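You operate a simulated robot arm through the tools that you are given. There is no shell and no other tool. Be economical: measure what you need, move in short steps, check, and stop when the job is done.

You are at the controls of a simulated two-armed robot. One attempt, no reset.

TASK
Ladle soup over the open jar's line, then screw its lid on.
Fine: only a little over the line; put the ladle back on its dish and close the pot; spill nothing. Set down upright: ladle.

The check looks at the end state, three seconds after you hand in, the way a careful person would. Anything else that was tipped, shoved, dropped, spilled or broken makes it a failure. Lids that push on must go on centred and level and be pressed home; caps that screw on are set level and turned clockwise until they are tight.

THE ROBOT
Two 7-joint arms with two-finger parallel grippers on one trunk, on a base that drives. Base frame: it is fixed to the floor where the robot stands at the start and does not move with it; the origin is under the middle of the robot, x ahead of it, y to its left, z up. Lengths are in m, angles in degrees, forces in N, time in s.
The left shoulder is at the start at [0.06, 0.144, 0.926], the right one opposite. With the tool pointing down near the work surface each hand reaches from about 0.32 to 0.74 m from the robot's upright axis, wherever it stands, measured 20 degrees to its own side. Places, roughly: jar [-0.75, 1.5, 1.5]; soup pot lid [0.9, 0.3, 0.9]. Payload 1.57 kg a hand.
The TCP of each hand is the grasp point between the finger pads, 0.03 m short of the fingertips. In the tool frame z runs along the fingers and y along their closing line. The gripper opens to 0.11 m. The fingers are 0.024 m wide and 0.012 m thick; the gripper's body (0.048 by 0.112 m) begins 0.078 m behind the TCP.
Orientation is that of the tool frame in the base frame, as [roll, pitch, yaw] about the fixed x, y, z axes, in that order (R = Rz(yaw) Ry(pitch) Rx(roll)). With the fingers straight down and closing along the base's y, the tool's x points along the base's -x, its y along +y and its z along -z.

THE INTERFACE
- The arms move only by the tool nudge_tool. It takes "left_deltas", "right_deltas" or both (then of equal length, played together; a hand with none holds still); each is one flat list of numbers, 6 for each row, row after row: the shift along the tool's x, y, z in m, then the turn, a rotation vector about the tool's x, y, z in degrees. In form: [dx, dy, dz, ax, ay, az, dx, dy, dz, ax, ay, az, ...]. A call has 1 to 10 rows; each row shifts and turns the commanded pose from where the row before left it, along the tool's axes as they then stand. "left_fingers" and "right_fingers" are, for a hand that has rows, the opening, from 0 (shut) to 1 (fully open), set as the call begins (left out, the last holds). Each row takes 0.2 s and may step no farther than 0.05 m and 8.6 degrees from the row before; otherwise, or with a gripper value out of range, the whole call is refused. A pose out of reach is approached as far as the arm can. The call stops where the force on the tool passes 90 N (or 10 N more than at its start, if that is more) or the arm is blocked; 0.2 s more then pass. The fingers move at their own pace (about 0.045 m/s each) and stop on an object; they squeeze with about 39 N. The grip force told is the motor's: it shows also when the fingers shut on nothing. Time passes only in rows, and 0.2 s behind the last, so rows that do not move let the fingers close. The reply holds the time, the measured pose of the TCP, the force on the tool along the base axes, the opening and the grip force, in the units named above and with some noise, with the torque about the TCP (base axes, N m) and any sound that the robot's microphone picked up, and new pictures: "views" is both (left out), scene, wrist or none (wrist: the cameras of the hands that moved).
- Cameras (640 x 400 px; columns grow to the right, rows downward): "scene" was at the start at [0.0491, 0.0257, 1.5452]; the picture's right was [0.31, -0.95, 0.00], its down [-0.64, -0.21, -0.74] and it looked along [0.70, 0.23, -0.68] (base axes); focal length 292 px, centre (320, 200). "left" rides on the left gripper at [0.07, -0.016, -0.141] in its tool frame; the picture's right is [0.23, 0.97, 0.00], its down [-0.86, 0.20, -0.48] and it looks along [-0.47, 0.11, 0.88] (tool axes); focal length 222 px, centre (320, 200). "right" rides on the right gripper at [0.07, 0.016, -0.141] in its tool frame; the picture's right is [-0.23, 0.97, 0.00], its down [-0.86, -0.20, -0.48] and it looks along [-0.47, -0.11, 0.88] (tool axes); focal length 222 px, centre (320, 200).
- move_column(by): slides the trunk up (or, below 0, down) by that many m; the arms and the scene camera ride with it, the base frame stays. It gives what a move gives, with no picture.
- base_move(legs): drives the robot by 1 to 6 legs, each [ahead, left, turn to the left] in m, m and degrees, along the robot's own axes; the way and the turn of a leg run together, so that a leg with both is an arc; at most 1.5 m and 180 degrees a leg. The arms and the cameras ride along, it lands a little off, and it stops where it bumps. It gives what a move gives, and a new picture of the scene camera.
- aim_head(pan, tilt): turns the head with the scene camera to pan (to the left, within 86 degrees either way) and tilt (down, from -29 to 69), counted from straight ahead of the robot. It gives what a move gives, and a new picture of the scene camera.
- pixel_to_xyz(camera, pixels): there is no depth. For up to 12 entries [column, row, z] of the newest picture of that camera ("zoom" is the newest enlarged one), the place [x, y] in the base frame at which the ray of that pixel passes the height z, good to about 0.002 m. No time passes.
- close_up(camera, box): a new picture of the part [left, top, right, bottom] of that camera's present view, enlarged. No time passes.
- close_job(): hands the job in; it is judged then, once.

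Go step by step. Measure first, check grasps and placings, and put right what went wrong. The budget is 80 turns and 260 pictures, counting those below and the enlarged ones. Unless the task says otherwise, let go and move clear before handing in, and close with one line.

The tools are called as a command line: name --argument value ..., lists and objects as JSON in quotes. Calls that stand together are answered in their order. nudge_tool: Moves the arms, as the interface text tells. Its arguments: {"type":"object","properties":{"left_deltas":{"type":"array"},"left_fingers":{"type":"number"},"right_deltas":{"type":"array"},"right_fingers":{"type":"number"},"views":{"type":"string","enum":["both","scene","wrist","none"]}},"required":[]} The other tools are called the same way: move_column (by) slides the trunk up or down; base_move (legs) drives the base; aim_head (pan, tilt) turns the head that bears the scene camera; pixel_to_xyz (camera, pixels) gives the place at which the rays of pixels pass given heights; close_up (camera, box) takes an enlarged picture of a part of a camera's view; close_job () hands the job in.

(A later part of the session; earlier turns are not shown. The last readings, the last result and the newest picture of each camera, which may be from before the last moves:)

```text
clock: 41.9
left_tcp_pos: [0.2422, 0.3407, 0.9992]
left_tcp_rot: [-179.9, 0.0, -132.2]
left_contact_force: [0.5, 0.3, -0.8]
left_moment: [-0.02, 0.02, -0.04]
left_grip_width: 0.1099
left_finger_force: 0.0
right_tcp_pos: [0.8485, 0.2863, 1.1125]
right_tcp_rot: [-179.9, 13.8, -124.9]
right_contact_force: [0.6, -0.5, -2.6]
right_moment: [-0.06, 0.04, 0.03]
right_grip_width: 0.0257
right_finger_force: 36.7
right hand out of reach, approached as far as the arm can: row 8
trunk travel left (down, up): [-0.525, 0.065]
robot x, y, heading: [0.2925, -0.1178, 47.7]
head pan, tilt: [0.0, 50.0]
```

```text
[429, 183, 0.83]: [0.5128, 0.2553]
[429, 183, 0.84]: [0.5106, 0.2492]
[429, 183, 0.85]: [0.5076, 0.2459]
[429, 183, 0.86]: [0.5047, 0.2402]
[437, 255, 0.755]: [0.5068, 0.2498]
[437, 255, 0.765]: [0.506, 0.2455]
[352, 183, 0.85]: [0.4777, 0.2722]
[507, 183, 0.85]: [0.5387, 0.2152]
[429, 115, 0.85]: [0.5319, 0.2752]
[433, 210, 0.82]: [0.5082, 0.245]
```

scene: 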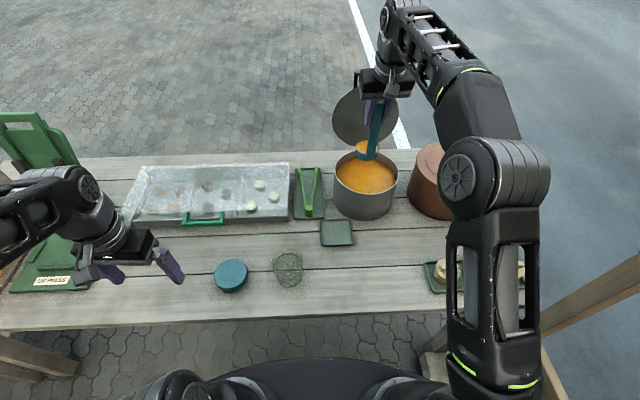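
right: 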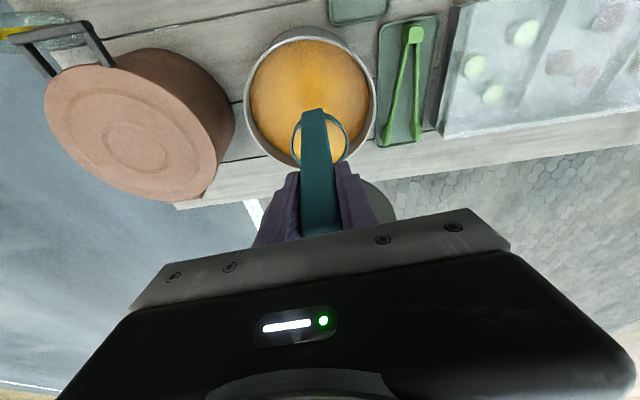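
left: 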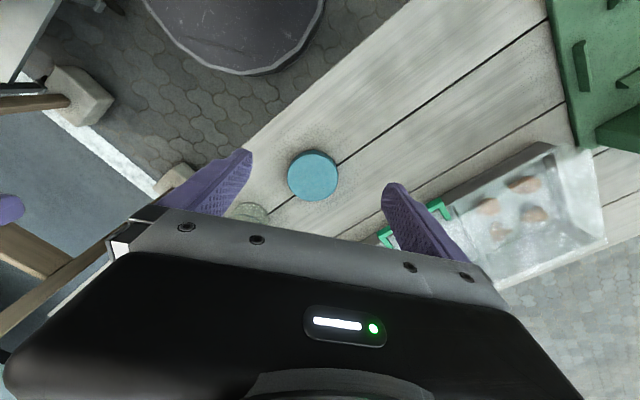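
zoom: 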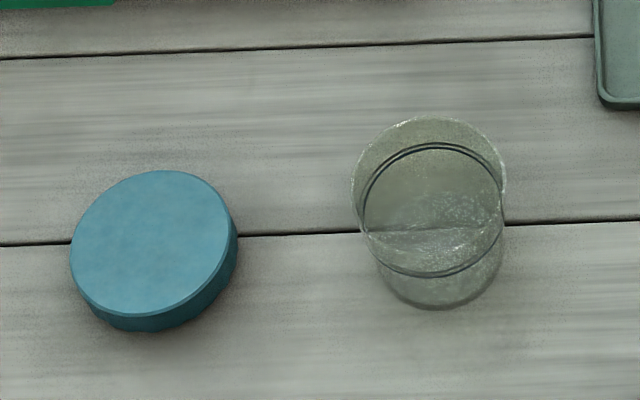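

Jar axis ≈ (0.507,0.247), rim z≈0.845. I'll carry the full ladle slowly and level at height toward the jar.

nudge_tool --right_deltas '[0.006, 0.0075, -0.0015, 0, 0, 0, 0.0123, 0.0151, -0.003, 0, 0, 0, 0.0123, 0.0151, -0.003, 0, 0, 0, 0.0135, 0.0166, -0.0033, 0, 0, 0, 0.0135, 0.0166, -0.0033, 0, 0, 0, 0.0135, 0.0166, -0.0033, 0, 0, 0, 0.0135, 0.0166, -0.0033, 0, 0, 0, 0.0135, 0.0166, -0.0033, 0, 0, 0, 0.0135, 0.0166, -0.0033, 0, 0, 0, 0.0123, 0.0151, -0.003, 0, 0, 0]' --views "none"

nudge_tool --right_deltas '[0.0123, 0.0151, -0.003, 0, 0, 0, 0.0135, 0.0166, -0.0033, 0, 0, 0, 0.0135, 0.0166, -0.0033, 0, 0, 0, 0.0135, 0.0166, -0.0033, 0, 0, 0, 0.0135, 0.0166, -0.0033, 0, 0, 0, 0.0135, 0.0166, -0.0033, 0, 0, 0, 0.0135, 0.0166, -0.0033, 0, 0, 0, 0.0135, 0.0166, -0.0033, 0, 0, 0, 0.0123, 0.0151, -0.003, 0, 0, 0, 0.006, 0.007, -0.0015, 0, 0, 0]'

close_up --camera "scene" --box '[220, 160, 360, 300]'

```text
clock: 44.1
left_tcp_pos: [0.2424, 0.3398, 1.0001]
left_tcp_rot: [179.9, 0.0, -132.2]
left_contact_force: [-0.1, 0.4, -0.1]
left_moment: [-0.02, -0.01, -0.01]
left_grip_width: 0.1101
left_finger_force: 0.0
right_tcp_pos: [0.6519, 0.2692, 1.1125]
right_tcp_rot: [-179.9, 13.9, -125.0]
right_contact_force: [0.4, -0.5, -1.0]
right_moment: [-0.06, 0.04, -0.01]
right_grip_width: 0.0254
right_finger_force: 36.7
trunk travel left (down, up): [-0.525, 0.065]
robot x, y, heading: [0.2924, -0.1151, 47.8]
head pan, tilt: [0.0, 50.0]
```

```text
clock: 46.3
left_tcp_pos: [0.2411, 0.339, 0.9991]
left_tcp_rot: [-179.9, 0.0, -132.2]
left_contact_force: [-0.3, -0.2, 0.2]
left_moment: [0.0, 0.04, 0.02]
left_grip_width: 0.1101
left_finger_force: 0.1
right_tcp_pos: [0.4524, 0.2511, 1.1116]
right_tcp_rot: [-179.8, 13.7, -125.0]
right_contact_force: [-0.1, 0.3, -3.0]
right_moment: [-0.07, 0.01, 0.0]
right_grip_width: 0.0257
right_finger_force: 36.8
trunk travel left (down, up): [-0.525, 0.065]
robot x, y, heading: [0.2959, -0.1131, 47.6]
head pan, tilt: [0.0, 50.0]
```

scene: 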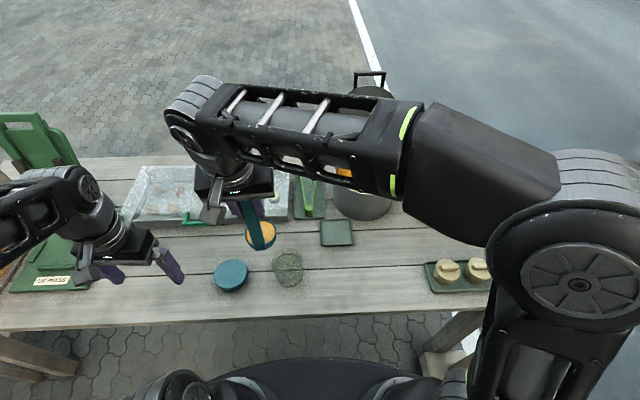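
right: 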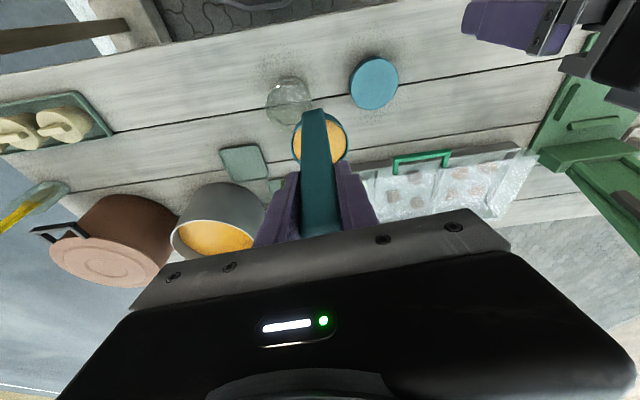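

```text
2.86 times, centred on (290, 230) of scene
```

zoom: 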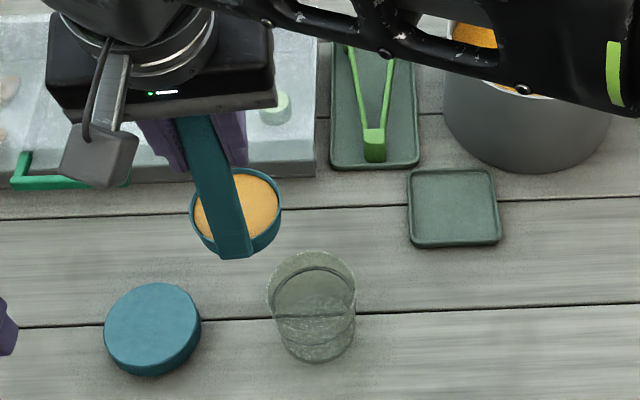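

The soup is still level in the bowl. I'll triangulate bowl rim against TCP, and the jar again from the wrist view.

close_up --camera "right" --box '[240, 50, 400, 180]'

pixel_to_xyz --camera "scene" --pixels '[[260.6, 231.4, 0.97], [260.6, 231.4, 0.985], [260.6, 231.4, 1.0], [244.5, 231, 0.985], [276.5, 231, 0.985]]'

pixel_to_xyz --camera "right" --pixels '[[320, 138, 0.97], [320, 138, 0.985], [320, 138, 1.0], [292, 139, 0.985], [348, 139, 0.985]]'

```text
3.08 times, centred on (320, 115) of right
```

zoom: 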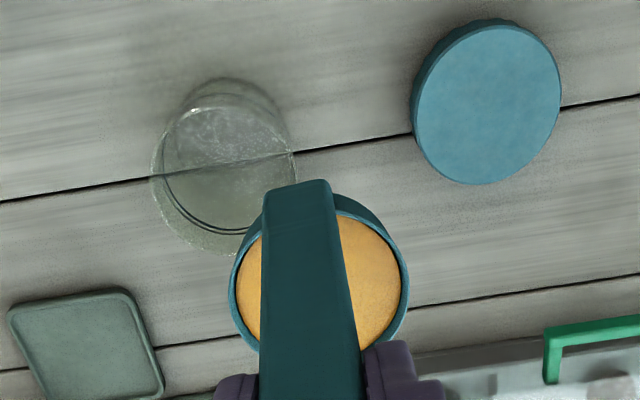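

```text
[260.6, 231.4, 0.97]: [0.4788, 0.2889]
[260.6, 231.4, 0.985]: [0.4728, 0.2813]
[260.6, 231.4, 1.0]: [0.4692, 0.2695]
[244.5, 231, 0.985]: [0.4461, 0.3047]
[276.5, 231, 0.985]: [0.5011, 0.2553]
```

```text
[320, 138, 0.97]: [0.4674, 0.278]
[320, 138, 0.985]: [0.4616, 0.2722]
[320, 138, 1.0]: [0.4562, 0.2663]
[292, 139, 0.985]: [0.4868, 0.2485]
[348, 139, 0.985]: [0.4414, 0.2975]
```

pixel_to_xyz --camera "zoom" --pixels '[[223, 180, 0.835], [223, 180, 0.845], [223, 180, 0.855], [152, 180, 0.845], [295, 170, 0.845], [487, 104, 0.785], [225, 255, 0.845]]'

```text
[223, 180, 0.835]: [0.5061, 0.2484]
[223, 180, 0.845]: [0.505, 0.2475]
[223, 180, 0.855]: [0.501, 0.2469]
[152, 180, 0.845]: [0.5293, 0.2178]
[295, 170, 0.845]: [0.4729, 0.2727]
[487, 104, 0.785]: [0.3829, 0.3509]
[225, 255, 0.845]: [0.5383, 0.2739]
```

Both cameras agree on the jar axis (0.506,0.247). I'll lower to pouring height with the right lip over the jar's axis at z≈0.895, then check.

nudge_tool --right_deltas '[0.004, -0.0009, 0.015, 0, 0, 0, 0.0055, -0.0012, 0.021, 0, 0, 0, 0.0055, -0.0012, 0.021, 0, 0, 0, 0.0045, -0.001, 0.0166, 0, 0, 0, 0.004, -0.0009, 0.015, 0, 0, 0, 0, 0, 0, 0, 0, 0]'

close_up --camera "scene" --box '[220, 180, 360, 300]'

close_up --camera "left" --box '[0, 0, 400, 250]'

```text
clock: 47.7
left_tcp_pos: [0.2419, 0.3404, 0.9992]
left_tcp_rot: [-180.0, 0.0, -132.2]
left_contact_force: [0.5, -0.4, -0.4]
left_moment: [-0.03, 0.0, 0.02]
left_grip_width: 0.11
left_finger_force: 0.2
right_tcp_pos: [0.4549, 0.2476, 1.0194]
right_tcp_rot: [-179.9, 13.8, -125.1]
right_contact_force: [0.1, 0.4, -1.7]
right_moment: [-0.02, 0.04, -0.01]
right_grip_width: 0.0257
right_finger_force: 37.0
trunk travel left (down, up): [-0.525, 0.065]
robot x, y, heading: [0.2929, -0.1199, 47.7]
head pan, tilt: [0.0, 50.0]
```

scene: 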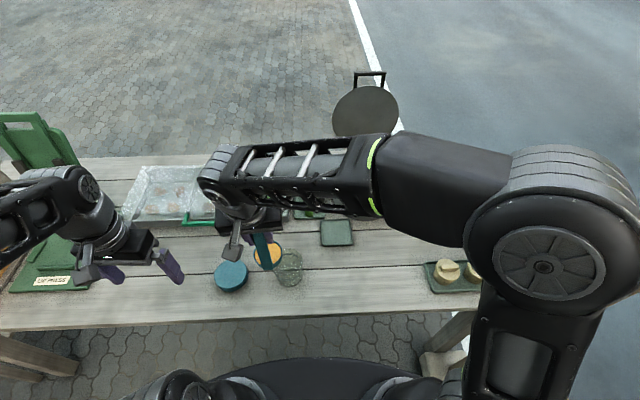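
right: 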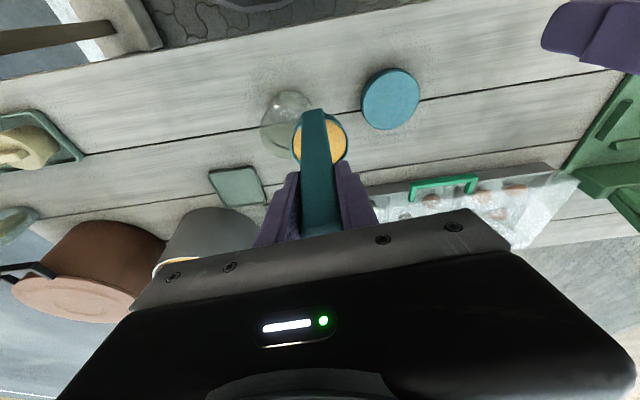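

```text
3.33 times, centred on (290, 240) of scene
```

zoom: 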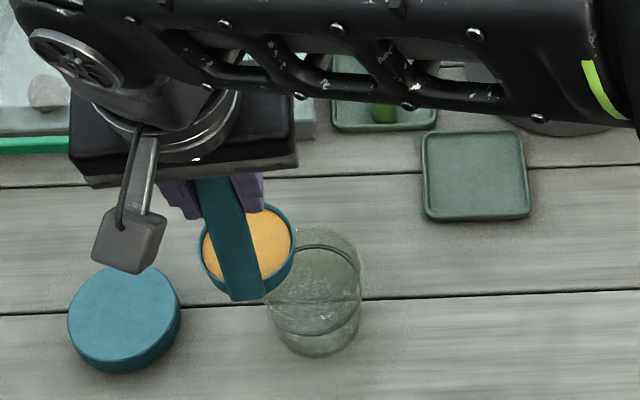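

```text
1.60 times, centred on (200, 125) of left
```

zoom: 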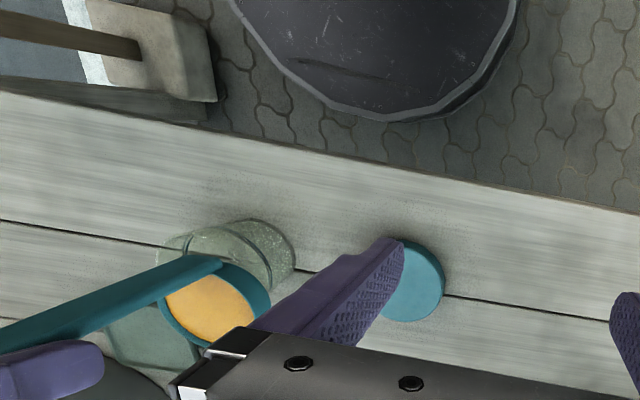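

pixel_to_xyz --camera "scene" --pixels '[[281.9, 253, 0.895], [281.9, 253, 0.885], [253, 248, 0.895], [267, 251, 0.895], [289, 261.5, 0.845]]'

nudge_tool --right_deltas '[-0.0005, -0.0088, -0.002, -3.88, 0, 0.95, -0.0005, -0.0088, -0.002, -3.88, 0, 0.95, -0.0005, -0.0088, -0.002, -3.88, 0, 0.95, 0, 0, 0, 0, 0, 0]'

close_up --camera "scene" --box '[220, 180, 360, 300]'

```text
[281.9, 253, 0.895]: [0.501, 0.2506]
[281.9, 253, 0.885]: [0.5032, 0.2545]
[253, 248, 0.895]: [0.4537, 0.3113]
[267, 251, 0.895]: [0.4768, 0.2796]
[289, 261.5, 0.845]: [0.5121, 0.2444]
```

```text
clock: 48.7
left_tcp_pos: [0.242, 0.3408, 0.9995]
left_tcp_rot: [179.9, 0.0, -132.3]
left_contact_force: [0.1, 0.5, -0.1]
left_moment: [0.01, -0.01, -0.01]
left_grip_width: 0.1102
left_finger_force: 0.1
right_tcp_pos: [0.478, 0.2318, 1.0249]
right_tcp_rot: [167.8, 13.5, -128.0]
right_contact_force: [-0.2, 0.7, -3.0]
right_moment: [-0.1, -0.02, -0.02]
right_grip_width: 0.0258
right_finger_force: 36.7
trunk travel left (down, up): [-0.525, 0.065]
robot x, y, heading: [0.2943, -0.1178, 47.7]
head pan, tilt: [0.0, 50.0]
```

scene: 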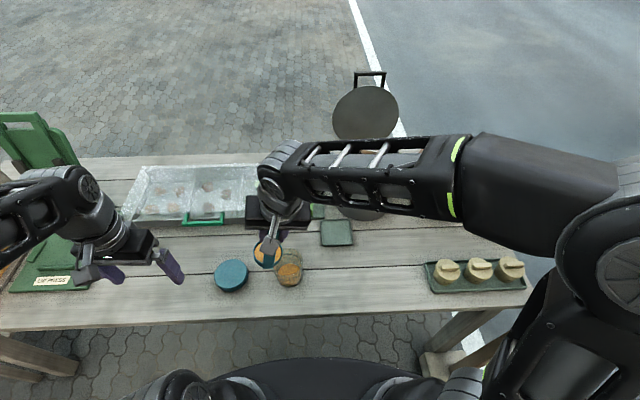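
right: 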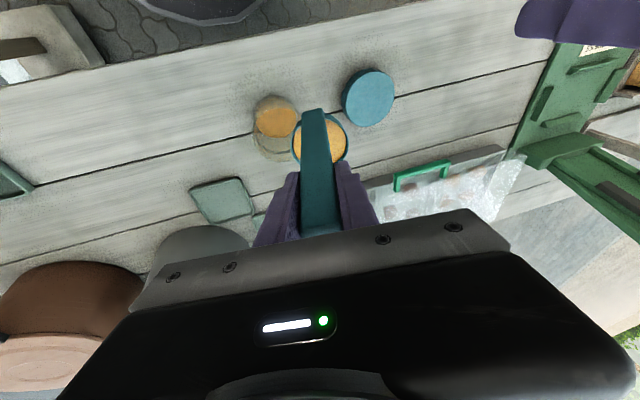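

```text
3.33 times, centred on (290, 240) of scene
```

zoom: 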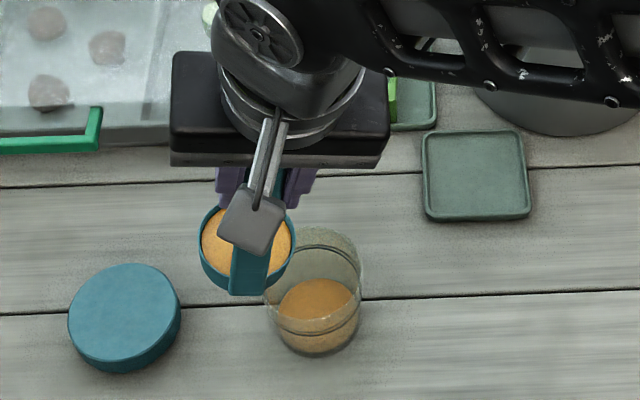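

Soup is already flowing into the jar at 12° tilt with no spill visible. I'll zoom in on the jar to judge level against the line.

close_up --camera "scene" --box '[255, 235, 325, 295]'

close_up --camera "left" --box '[40, 100, 240, 240]'

close_up --camera "right" --box '[220, 70, 380, 190]'

```text
6.67 times, centred on (290, 265) of scene
```

zoom: 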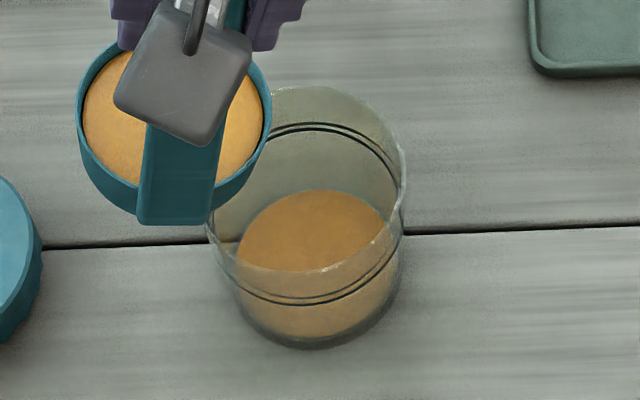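

```text
2.86 times, centred on (140, 170) of left
```

zoom: 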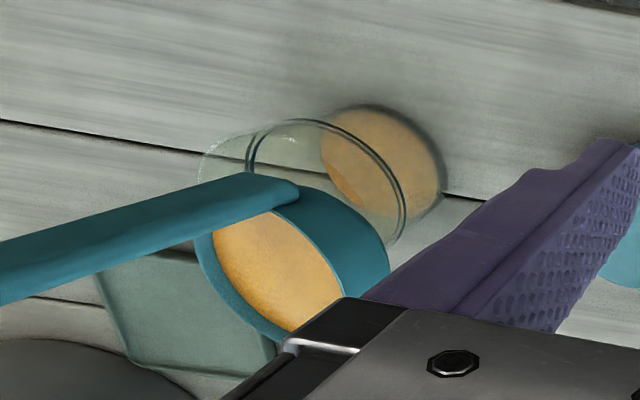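

```text
3.33 times, centred on (300, 130) of right
```

zoom: 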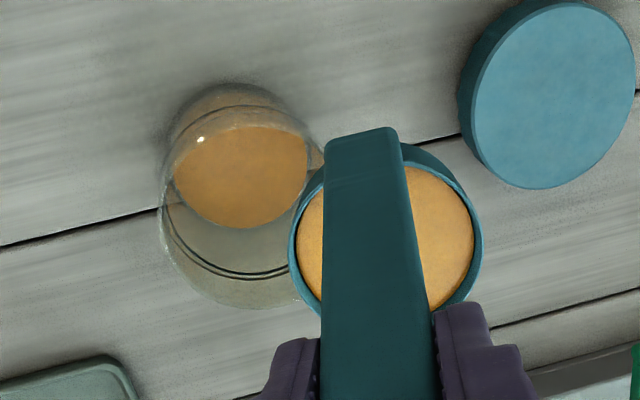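

The jar is at roughly a third of the line and the ladle still holds soup. I'll continue tilting.

nudge_tool --right_deltas '[-0.0005, -0.0088, -0.002, -3.88, 0, 0.95, -0.0005, -0.0088, -0.002, -3.88, 0, 0.95, -0.0005, -0.0088, -0.002, -3.88, 0, 0.95, -0.0005, -0.0088, -0.002, -3.88, 0, 0.95, -0.0005, -0.0088, -0.002, -3.88, 0, 0.95, 0, 0, 0, 0, 0, 0, 0, 0, 0, 0, 0, 0]' --views "none"

close_up --camera "scene" --box '[240, 225, 340, 295]'

close_up --camera "left" --box '[40, 100, 240, 240]'

```text
clock: 50.3
left_tcp_pos: [0.2425, 0.3416, 0.9999]
left_tcp_rot: [180.0, 0.0, -132.2]
left_contact_force: [0.7, 0.1, 0.2]
left_moment: [0.02, -0.02, 0.01]
left_grip_width: 0.1101
left_finger_force: 0.1
right_tcp_pos: [0.5135, 0.2055, 1.0207]
right_tcp_rot: [147.3, 11.8, -132.5]
right_contact_force: [0.2, 0.2, -1.9]
right_moment: [-0.12, -0.07, -0.03]
right_grip_width: 0.0258
right_finger_force: 37.1
trunk travel left (down, up): [-0.525, 0.065]
robot x, y, heading: [0.2946, -0.1209, 47.7]
head pan, tilt: [0.0, 50.0]
```

```text
5.71 times, centred on (290, 260) of scene
```

zoom: 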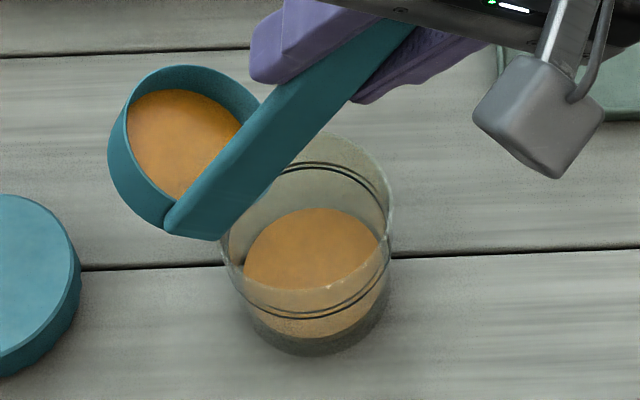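

```text
2.86 times, centred on (140, 170) of left
```

zoom: 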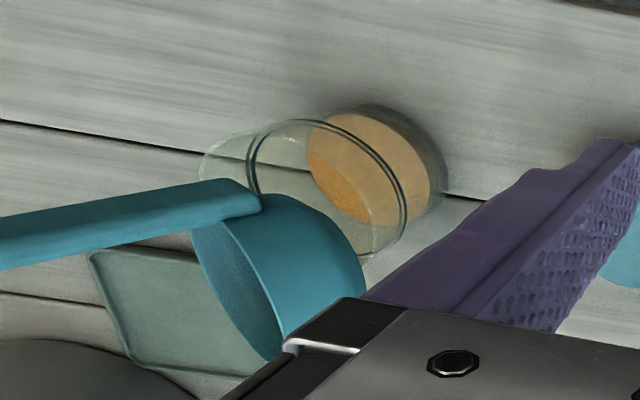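

The level is rising with no drips on the table. I'll continue tilting.

nudge_tool --right_deltas '[-0.0005, -0.0088, -0.002, -3.88, 0, 0.95, -0.0005, -0.0088, -0.002, -3.88, 0, 0.95, -0.0005, -0.0088, -0.002, -3.88, 0, 0.95, -0.0005, -0.0088, -0.002, -3.88, 0, 0.95, -0.0005, -0.0088, -0.002, -3.88, 0, 0.95, 0, 0, 0, 0, 0, 0, 0, 0, 0, 0, 0, 0]' --views "none"

close_up --camera "scene" --box '[240, 225, 340, 295]'

close_up --camera "left" --box '[40, 100, 240, 240]'

```text
clock: 51.9
left_tcp_pos: [0.2418, 0.341, 0.9993]
left_tcp_rot: [180.0, -0.1, -132.1]
left_contact_force: [-1.2, 0.1, 0.3]
left_moment: [-0.02, 0.03, -0.02]
left_grip_width: 0.1101
left_finger_force: 0.0
right_tcp_pos: [0.5475, 0.183, 0.9999]
right_tcp_rot: [127.4, 8.6, -136.0]
right_contact_force: [-0.6, 0.8, -1.6]
right_moment: [-0.14, -0.12, 0.02]
right_grip_width: 0.0258
right_finger_force: 37.2
trunk travel left (down, up): [-0.525, 0.065]
robot x, y, heading: [0.2897, -0.1155, 47.7]
head pan, tilt: [0.0, 50.0]
```

```text
5.71 times, centred on (290, 260) of scene
```

zoom: 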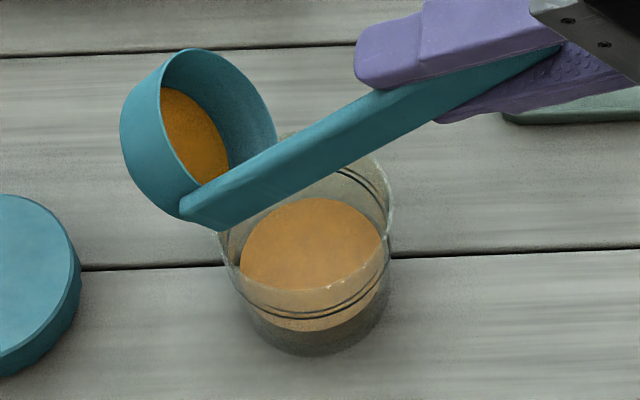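

```text
2.86 times, centred on (140, 170) of left
```

zoom: 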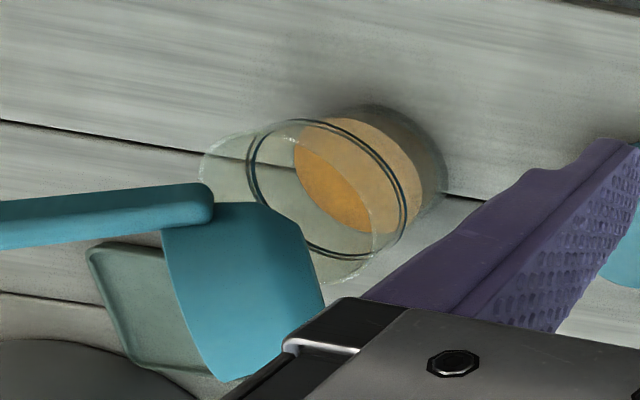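

About half to the line now. I'll empty the rest of this scoop.

nudge_tool --right_deltas '[-0.0005, -0.0088, -0.002, -3.88, 0, 0.95, -0.0005, -0.0088, -0.002, -3.88, 0, 0.95, -0.0005, -0.0088, -0.002, -3.88, 0, 0.95, -0.0005, -0.0088, -0.002, -3.88, 0, 0.95, -0.0005, -0.0088, -0.002, -3.88, 0, 0.95, -0.0005, -0.0088, -0.002, -3.88, 0, 0.95, -0.0005, -0.0088, -0.002, -3.88, 0, 0.95, -0.0005, -0.0088, -0.002, -3.88, 0, 0.95, 0, 0, 0, 0, 0, 0, 0, 0, 0, 0, 0, 0]' --views "none"

close_up --camera "scene" --box '[240, 225, 340, 295]'

close_up --camera "left" --box '[40, 100, 240, 240]'

```text
clock: 54.1
left_tcp_pos: [0.243, 0.3398, 0.9995]
left_tcp_rot: [-180.0, 0.0, -132.1]
left_contact_force: [0.1, -0.3, 1.3]
left_moment: [0.0, -0.01, 0.02]
left_grip_width: 0.1101
left_finger_force: 0.0
right_tcp_pos: [0.5831, 0.1586, 0.944]
right_tcp_rot: [96.0, 1.5, -138.8]
right_contact_force: [-0.1, -0.1, -1.5]
right_moment: [-0.13, -0.14, 0.0]
right_grip_width: 0.0257
right_finger_force: 36.9
trunk travel left (down, up): [-0.525, 0.065]
robot x, y, heading: [0.294, -0.1165, 47.9]
head pan, tilt: [0.0, 50.0]
```

```text
5.71 times, centred on (290, 260) of scene
```

zoom: 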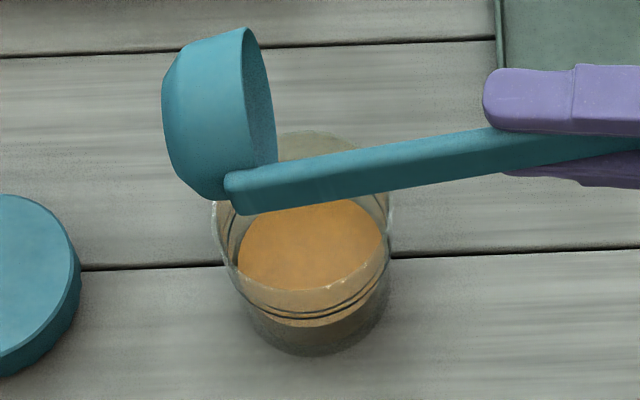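

```text
2.86 times, centred on (140, 170) of left
```

zoom: 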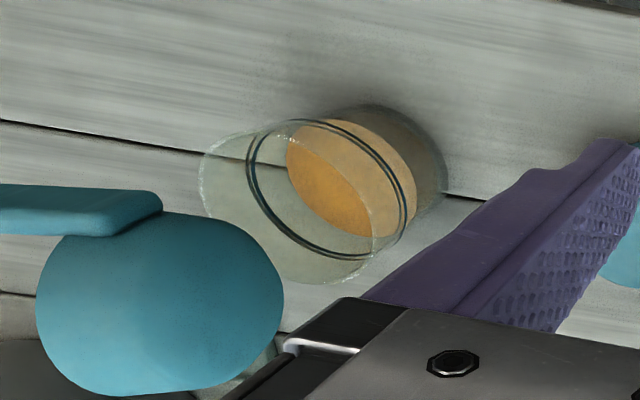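

The scoop is emptied and the level is around 60% of the line, so I need about 0.7 of a second scoop. I'll return the ladle upright and carry it back over the pot.

nudge_tool --right_deltas '[0.0015, 0.0171, 0.0059, 7.77, 0, -1.9, 0.0015, 0.0171, 0.0059, 7.77, 0, -1.9, 0.0015, 0.0171, 0.0059, 7.77, 0, -1.9, 0.0015, 0.0171, 0.0059, 7.77, 0, -1.9, 0.0015, 0.0171, 0.0059, 7.77, 0, -1.9, 0.0015, 0.0171, 0.0059, 7.77, 0, -1.9, 0.0015, 0.0171, 0.0059, 7.77, 0, -1.9, 0.0015, 0.0171, 0.0059, 7.77, 0, -1.9, 0.0015, 0.0171, 0.0059, 7.77, 0, -1.9, 0.0015, 0.0171, 0.0059, 7.77, 0, -1.9]' --views "none"

nudge_tool --right_deltas '[0.0006, 0.0086, 0.0026, 3.88, 0, -0.95, -0.0109, 0, -0.0443, 0, 0, 0, -0.0109, 0, -0.0443, 0, 0, 0, 0, 0, 0, 0, 0, 0]'

close_up --camera "scene" --box '[220, 200, 360, 300]'

```text
clock: 56.3
left_tcp_pos: [0.242, 0.3414, 0.9988]
left_tcp_rot: [180.0, 0.0, -132.2]
left_contact_force: [-0.2, -0.4, -0.3]
left_moment: [0.02, -0.04, -0.02]
left_grip_width: 0.11
left_finger_force: 0.0
right_tcp_pos: [0.4602, 0.2442, 1.0246]
right_tcp_rot: [176.3, 14.0, -126.1]
right_contact_force: [0.2, 0.2, -1.4]
right_moment: [-0.04, -0.01, 0.0]
right_grip_width: 0.0258
right_finger_force: 36.9
trunk travel left (down, up): [-0.525, 0.065]
robot x, y, heading: [0.2952, -0.1215, 47.8]
head pan, tilt: [0.0, 50.0]
```

```text
clock: 57.3
left_tcp_pos: [0.2421, 0.3411, 0.9998]
left_tcp_rot: [-180.0, -0.1, -132.3]
left_contact_force: [0.6, 0.6, -0.4]
left_moment: [0.0, 0.0, -0.01]
left_grip_width: 0.1101
left_finger_force: 0.2
right_tcp_pos: [0.4516, 0.2513, 1.1116]
right_tcp_rot: [-179.7, 13.8, -125.0]
right_contact_force: [1.0, -0.9, -0.5]
right_moment: [0.01, 0.04, -0.02]
right_grip_width: 0.0257
right_finger_force: 36.6
trunk travel left (down, up): [-0.525, 0.065]
robot x, y, heading: [0.2931, -0.1155, 47.7]
head pan, tilt: [0.0, 50.0]
```

scene: 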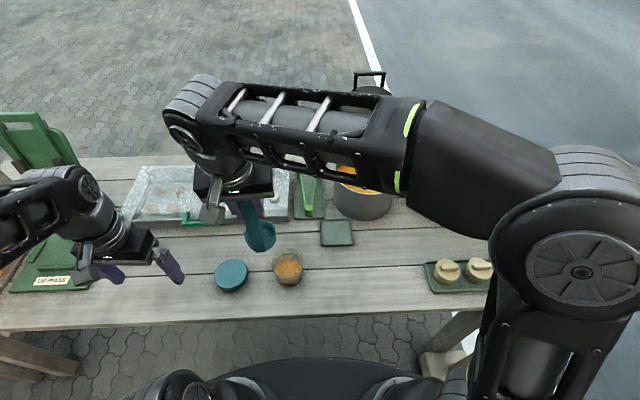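
right: 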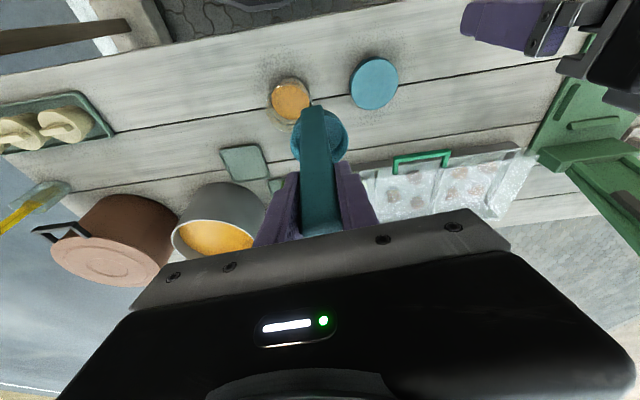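

```text
4.00 times, centred on (290, 250) of scene
```

zoom: 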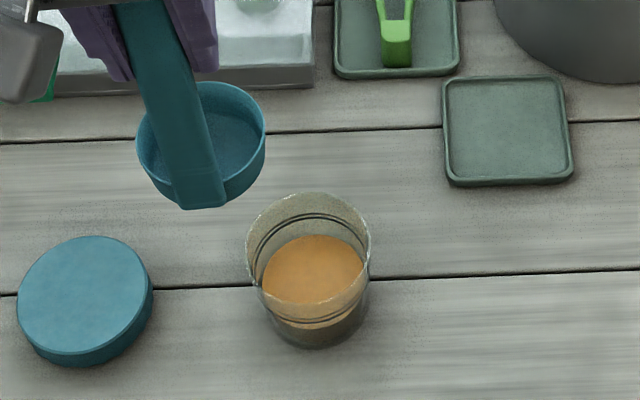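

The ladle is empty and upright, the table is clean, and the soup is below the line. Back to the pot for a second scoop.

nudge_tool --right_deltas '[-0.0277, -0.034, 0.0068, 0, 0, 0, -0.0277, -0.034, 0.0068, 0, 0, 0, -0.0277, -0.034, 0.0068, 0, 0, 0, -0.0277, -0.034, 0.0068, 0, 0, 0, -0.0277, -0.034, 0.0068, 0, 0, 0, -0.0277, -0.034, 0.0068, 0, 0, 0, -0.0277, -0.034, 0.0068, 0, 0, 0, -0.0277, -0.034, 0.0068, 0, 0, 0, -0.0277, -0.034, 0.0068, 0, 0, 0, 0, 0, 0, 0, 0, 0]' --views "wrist"

```text
clock: 59.5
left_tcp_pos: [0.2422, 0.34, 1.0007]
left_tcp_rot: [-180.0, 0.0, -132.2]
left_contact_force: [1.0, -0.3, 0.7]
left_moment: [0.04, 0.03, 0.0]
left_grip_width: 0.1102
left_finger_force: 0.0
right_tcp_pos: [0.8527, 0.2808, 1.1168]
right_tcp_rot: [-179.8, 13.9, -125.0]
right_contact_force: [-0.3, 1.0, -0.5]
right_moment: [-0.03, -0.01, 0.01]
right_grip_width: 0.0258
right_finger_force: 37.0
trunk travel left (down, up): [-0.525, 0.065]
robot x, y, heading: [0.2899, -0.1144, 47.8]
head pan, tilt: [0.0, 50.0]
```

right: 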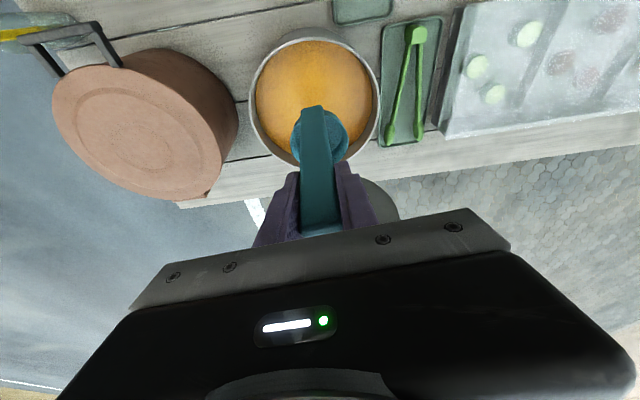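

I'm centred over the pot. I'll dip and raise as before.

nudge_tool --right_deltas '[0.006, 0, 0.0243, 0, 0, 0, 0.006, 0, 0.0243, 0, 0, 0, 0.006, 0, 0.0243, 0, 0, 0, 0.0036, 0, 0.0146, 0, 0, 0, 0.0036, 0, 0.0146, 0, 0, 0, 0.0036, 0, 0.0146, 0, 0, 0, 0.0044, 0, 0.0178, 0, 0, 0, 0, 0, 0, 0, 0, 0]' --views "none"

nudge_tool --right_deltas '[0, 0, 0, 0, 0, 0, -0.0024, 0, -0.0097, 0, 0, 0, -0.0036, 0, -0.0146, 0, 0, 0, -0.0036, 0, -0.0146, 0, 0, 0, -0.006, 0, -0.0243, 0, 0, 0, -0.006, 0, -0.0243, 0, 0, 0, -0.006, 0, -0.0243, 0, 0, 0, -0.0042, 0, -0.017, 0, 0, 0, 0, 0, 0, 0, 0, 0]'

close_up --camera "scene" --box '[310, 100, 430, 210]'

```text
clock: 61.3
left_tcp_pos: [0.2419, 0.341, 1.0003]
left_tcp_rot: [-179.9, 0.0, -132.1]
left_contact_force: [-0.4, 0.3, -0.1]
left_moment: [0.02, -0.02, -0.03]
left_grip_width: 0.11
left_finger_force: 0.1
right_tcp_pos: [0.8508, 0.2829, 0.9721]
right_tcp_rot: [-179.9, 13.8, -125.1]
right_contact_force: [0.1, -0.4, -3.5]
right_moment: [-0.04, 0.04, 0.0]
right_grip_width: 0.0257
right_finger_force: 37.0
trunk travel left (down, up): [-0.525, 0.065]
robot x, y, heading: [0.2936, -0.1207, 47.5]
head pan, tilt: [0.0, 50.0]
```

```text
clock: 63.3
left_tcp_pos: [0.2431, 0.3402, 1.0003]
left_tcp_rot: [-180.0, 0.0, -132.2]
left_contact_force: [-0.1, -0.2, 0.0]
left_moment: [0.02, 0.01, 0.01]
left_grip_width: 0.1101
left_finger_force: 0.1
right_tcp_pos: [0.8513, 0.2815, 1.1073]
right_tcp_rot: [-179.8, 13.8, -125.0]
right_contact_force: [0.1, 0.5, -2.5]
right_moment: [-0.04, 0.03, 0.02]
right_grip_width: 0.0256
right_finger_force: 37.5
trunk travel left (down, up): [-0.525, 0.065]
robot x, y, heading: [0.294, -0.118, 47.7]
head pan, tilt: [0.0, 50.0]
```

scene: 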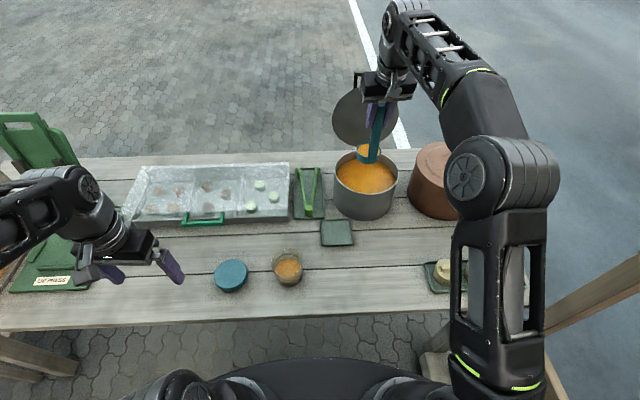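
right: 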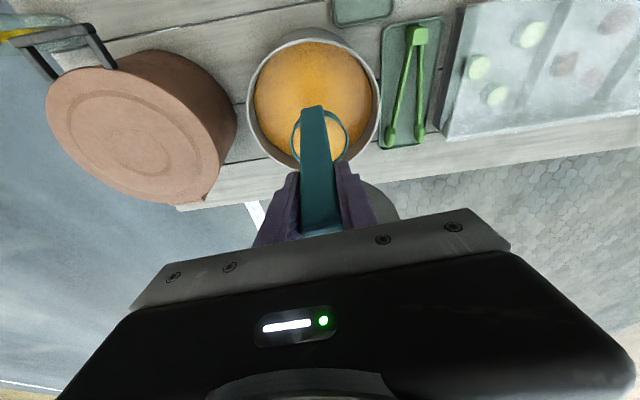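

```text
3.64 times, centred on (370, 155) of scene
```

zoom: 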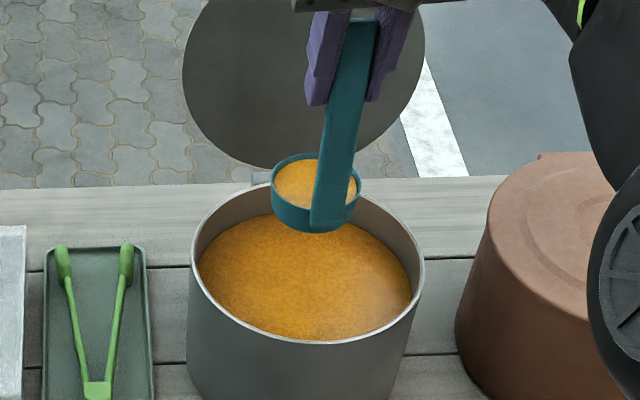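

Another full scoop with no drips. I'll repeat the slow carry to the jar and lower to pouring height.

nudge_tool --right_deltas '[0.006, 0.0075, -0.0015, 0, 0, 0, 0.0123, 0.0151, -0.003, 0, 0, 0, 0.0123, 0.0151, -0.003, 0, 0, 0, 0.0135, 0.0166, -0.0033, 0, 0, 0, 0.0135, 0.0166, -0.0033, 0, 0, 0, 0.0135, 0.0166, -0.0033, 0, 0, 0, 0.0135, 0.0166, -0.0033, 0, 0, 0, 0.0135, 0.0166, -0.0033, 0, 0, 0, 0.0135, 0.0166, -0.0033, 0, 0, 0, 0.0123, 0.0151, -0.003, 0, 0, 0]' --views "none"

nudge_tool --right_deltas '[0.0123, 0.0151, -0.003, 0, 0, 0, 0.0135, 0.0166, -0.0033, 0, 0, 0, 0.0135, 0.0166, -0.0033, 0, 0, 0, 0.0135, 0.0166, -0.0033, 0, 0, 0, 0.0135, 0.0166, -0.0033, 0, 0, 0, 0.0135, 0.0166, -0.0033, 0, 0, 0, 0.0135, 0.0166, -0.0033, 0, 0, 0, 0.0135, 0.0166, -0.0033, 0, 0, 0, 0.0123, 0.0151, -0.003, 0, 0, 0, 0.006, 0.007, -0.0015, 0, 0, 0]' --views "none"

nudge_tool --right_deltas '[0, 0, 0, 0, 0, 0, 0.004, 0, 0.015, 0, 0, 0, 0.0055, 0, 0.021, 0, 0, 0, 0.0055, 0, 0.021, 0, 0, 0, 0.0045, 0, 0.0166, 0, 0, 0, 0.0025, 0, 0.011, 0, 0, 0, 0, 0, 0, 0, 0, 0]' --views "none"

close_up --camera "scene" --box '[220, 200, 360, 300]'

```text
clock: 65.5
left_tcp_pos: [0.2423, 0.3412, 0.9997]
left_tcp_rot: [-180.0, 0.1, -132.2]
left_contact_force: [-0.1, -0.3, 0.0]
left_moment: [-0.01, 0.01, -0.01]
left_grip_width: 0.11
left_finger_force: 0.1
right_tcp_pos: [0.6527, 0.2653, 1.1072]
right_tcp_rot: [-179.8, 13.8, -125.1]
right_contact_force: [0.1, -0.2, -3.2]
right_moment: [-0.04, 0.01, -0.01]
right_grip_width: 0.0256
right_finger_force: 37.2
trunk travel left (down, up): [-0.525, 0.065]
robot x, y, heading: [0.2934, -0.1209, 47.6]
head pan, tilt: [0.0, 50.0]
```

```text
clock: 67.7
left_tcp_pos: [0.2431, 0.3407, 1.0001]
left_tcp_rot: [180.0, 0.0, -132.2]
left_contact_force: [-0.6, -0.3, -0.4]
left_moment: [0.02, 0.01, 0.01]
left_grip_width: 0.1101
left_finger_force: 0.1
right_tcp_pos: [0.4535, 0.2468, 1.1083]
right_tcp_rot: [-179.8, 13.9, -125.2]
right_contact_force: [-0.8, -0.5, -2.3]
right_moment: [-0.03, 0.02, -0.04]
right_grip_width: 0.0259
right_finger_force: 36.8
trunk travel left (down, up): [-0.525, 0.065]
robot x, y, heading: [0.2982, -0.1194, 47.7]
head pan, tilt: [0.0, 50.0]
```

```text
clock: 69.3
left_tcp_pos: [0.2419, 0.3388, 1.0007]
left_tcp_rot: [-180.0, 0.0, -132.2]
left_contact_force: [0.8, -0.9, -0.3]
left_moment: [-0.02, 0.01, 0.01]
left_grip_width: 0.1098
left_finger_force: 0.1
right_tcp_pos: [0.4538, 0.247, 1.0164]
right_tcp_rot: [-179.8, 13.7, -125.0]
right_contact_force: [-0.2, 0.3, -1.9]
right_moment: [-0.06, 0.04, 0.0]
right_grip_width: 0.0258
right_finger_force: 36.9
trunk travel left (down, up): [-0.525, 0.065]
robot x, y, heading: [0.2961, -0.1185, 47.9]
head pan, tilt: [0.0, 50.0]
```

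```text
4.00 times, centred on (290, 250) of scene
```

zoom: 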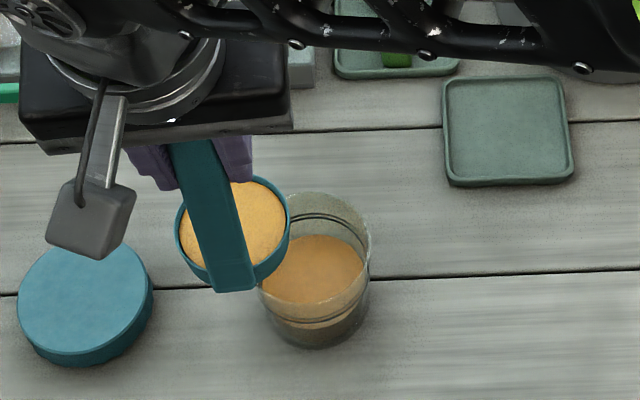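

Same position as the first pour and the table is clean. I'll pour 20° and check the level.

nudge_tool --right_deltas '[-0.0005, -0.0088, -0.002, -3.88, 0, 0.95, -0.0005, -0.0088, -0.002, -3.88, 0, 0.95, -0.0005, -0.0088, -0.002, -3.88, 0, 0.95, -0.0005, -0.0088, -0.002, -3.88, 0, 0.95, -0.0005, -0.0088, -0.002, -3.88, 0, 0.95, 0, 0, 0, 0, 0, 0, 0, 0, 0, 0, 0, 0]' --views "none"

close_up --camera "scene" --box '[240, 225, 340, 295]'

close_up --camera "left" --box '[40, 100, 240, 240]'

```text
clock: 70.9
left_tcp_pos: [0.2424, 0.3414, 1.0]
left_tcp_rot: [-180.0, 0.0, -132.2]
left_contact_force: [-0.2, 0.7, 0.2]
left_moment: [-0.01, -0.01, 0.02]
left_grip_width: 0.1099
left_finger_force: 0.0
right_tcp_pos: [0.4909, 0.2232, 1.0231]
right_tcp_rot: [159.7, 12.9, -129.8]
right_contact_force: [-0.7, -0.4, -1.9]
right_moment: [-0.08, -0.05, 0.0]
right_grip_width: 0.0255
right_finger_force: 37.3
trunk travel left (down, up): [-0.525, 0.065]
robot x, y, heading: [0.2931, -0.1186, 47.8]
head pan, tilt: [0.0, 50.0]
```

```text
5.71 times, centred on (290, 260) of scene
```

zoom: 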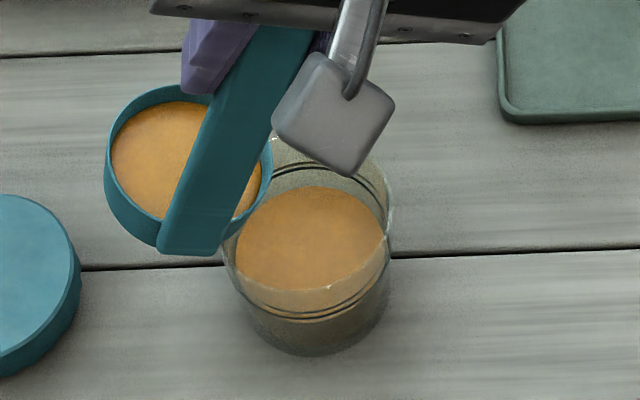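

```text
2.86 times, centred on (140, 170) of left
```

zoom: 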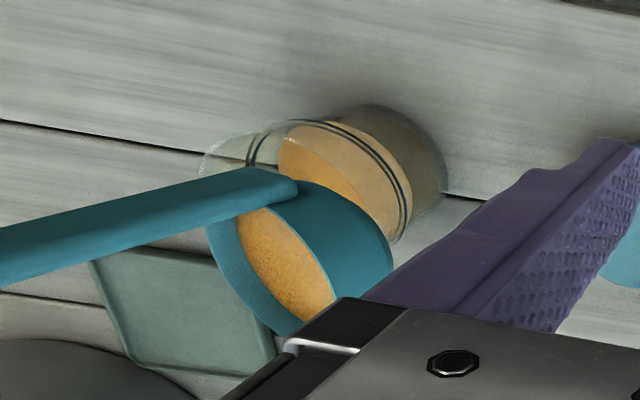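

The surface edge has moved from 287 to 277 toward the line at 250 (left zoom). I'll pour about 28° more and check again.

nudge_tool --right_deltas '[-0.0005, -0.0088, -0.002, -3.88, 0, 0.95, -0.0005, -0.0088, -0.002, -3.88, 0, 0.95, -0.0005, -0.0088, -0.002, -3.88, 0, 0.95, -0.0005, -0.0088, -0.002, -3.88, 0, 0.95, -0.0005, -0.0088, -0.002, -3.88, 0, 0.95, -0.0005, -0.0088, -0.002, -3.88, 0, 0.95, -0.0005, -0.0088, -0.002, -3.88, 0, 0.95, 0, 0, 0, 0, 0, 0, 0, 0, 0, 0, 0, 0]' --views "none"

close_up --camera "scene" --box '[240, 225, 340, 295]'

close_up --camera "left" --box '[40, 100, 240, 240]'

```text
clock: 72.9
left_tcp_pos: [0.2428, 0.3412, 0.9992]
left_tcp_rot: [-180.0, -0.1, -132.2]
left_contact_force: [0.1, 0.2, -0.2]
left_moment: [0.04, -0.01, 0.02]
left_grip_width: 0.11
left_finger_force: 0.1
right_tcp_pos: [0.5398, 0.1897, 1.0031]
right_tcp_rot: [131.4, 9.3, -135.4]
right_contact_force: [-0.3, 0.9, -2.0]
right_moment: [-0.11, -0.12, -0.01]
right_grip_width: 0.0255
right_finger_force: 36.8
trunk travel left (down, up): [-0.525, 0.065]
robot x, y, heading: [0.2942, -0.1182, 48.0]
head pan, tilt: [0.0, 50.0]
```

```text
5.71 times, centred on (290, 260) of scene
```

zoom: 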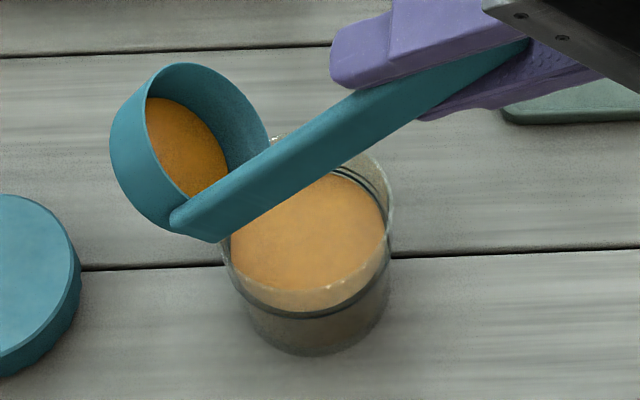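

```text
2.86 times, centred on (140, 170) of left
```

zoom: 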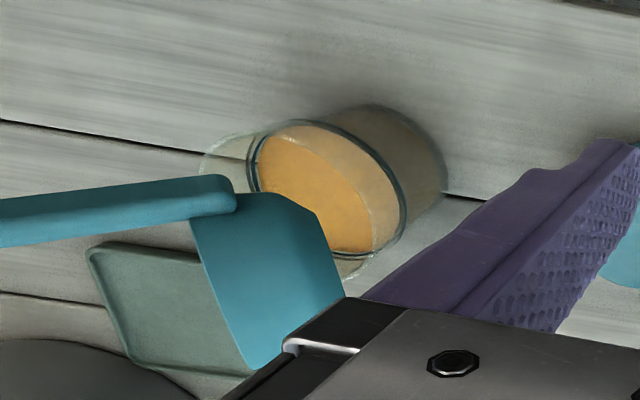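

Nearly at the line. I'll tilt 8° more and zoom closely.

nudge_tool --right_deltas '[-0.0005, -0.0088, -0.002, -3.88, 0, 0.95, -0.0005, -0.0088, -0.002, -3.88, 0, 0.95, 0, 0, 0, 0, 0, 0, 0, 0, 0, 0, 0, 0]' --views "none"

close_up --camera "scene" --box '[265, 240, 315, 290]'

close_up --camera "left" --box '[100, 120, 210, 210]'

```text
clock: 73.9
left_tcp_pos: [0.2418, 0.3397, 1.0]
left_tcp_rot: [-180.0, 0.0, -132.2]
left_contact_force: [0.0, 0.1, 0.4]
left_moment: [0.02, 0.01, 0.0]
left_grip_width: 0.1098
left_finger_force: 0.2
right_tcp_pos: [0.5514, 0.1795, 0.992]
right_tcp_rot: [123.5, 7.8, -136.6]
right_contact_force: [-0.1, 0.2, -1.2]
right_moment: [-0.15, -0.11, -0.02]
right_grip_width: 0.0256
right_finger_force: 36.4
trunk travel left (down, up): [-0.525, 0.065]
robot x, y, heading: [0.2936, -0.1143, 47.9]
head pan, tilt: [0.0, 50.0]
```

```text
8.00 times, centred on (290, 265) of scene
```

zoom: 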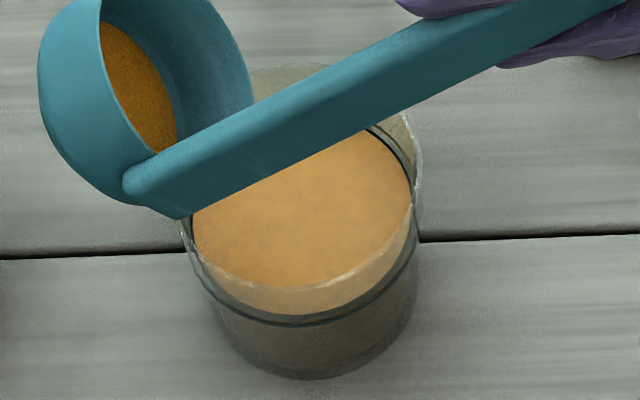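

```text
4.44 times, centred on (155, 165) of left
```

zoom: 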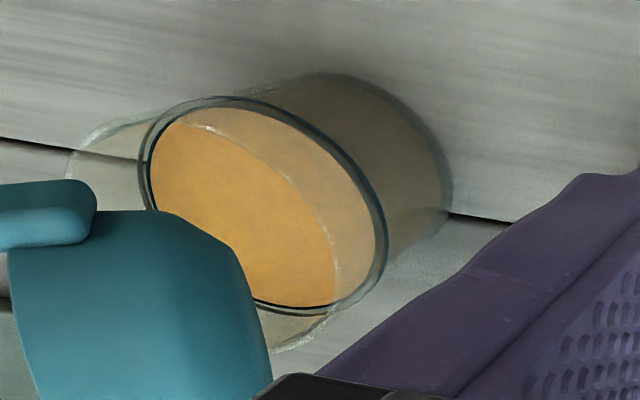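

The surface is just at or under the ring. I'll add a small further tilt of 8°.

nudge_tool --right_deltas '[-0.0005, -0.0088, -0.002, -3.88, 0, 0.95, -0.0005, -0.0088, -0.002, -3.88, 0, 0.95, 0, 0, 0, 0, 0, 0, 0, 0, 0, 0, 0, 0]' --views "none"

close_up --camera "scene" --box '[265, 240, 315, 290]'

close_up --camera "left" --box '[100, 120, 210, 210]'

```text
clock: 74.9
left_tcp_pos: [0.2419, 0.3391, 0.9995]
left_tcp_rot: [-180.0, 0.0, -132.3]
left_contact_force: [0.3, 0.2, -0.1]
left_moment: [0.0, 0.02, 0.0]
left_grip_width: 0.11
left_finger_force: 0.0
right_tcp_pos: [0.5624, 0.1709, 0.9797]
right_tcp_rot: [115.5, 6.1, -137.5]
right_contact_force: [0.6, 0.5, -1.4]
right_moment: [-0.14, -0.1, 0.0]
right_grip_width: 0.0258
right_finger_force: 37.1
trunk travel left (down, up): [-0.525, 0.065]
robot x, y, heading: [0.2944, -0.1166, 48.0]
head pan, tilt: [0.0, 50.0]
```

```text
8.00 times, centred on (290, 265) of scene
```

zoom: 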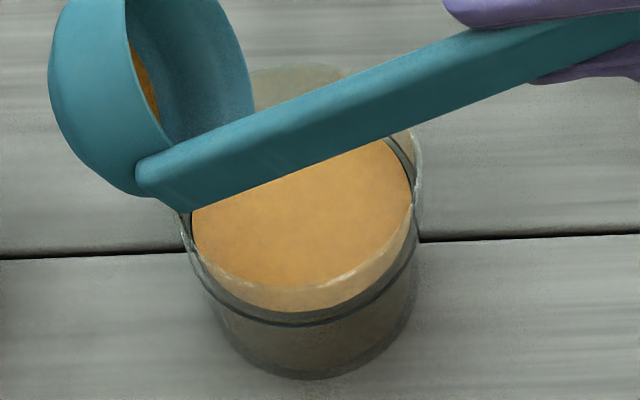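

```text
4.44 times, centred on (155, 165) of left
```

zoom: 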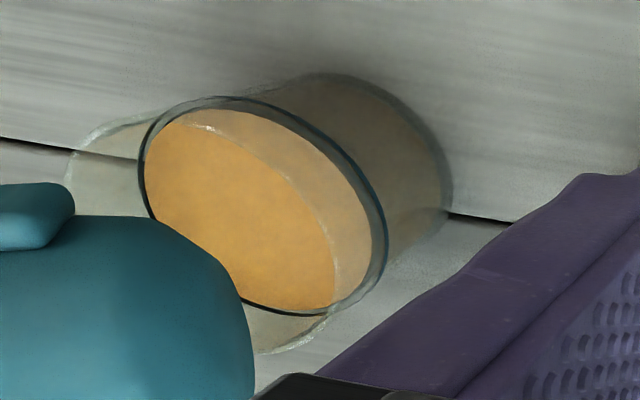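

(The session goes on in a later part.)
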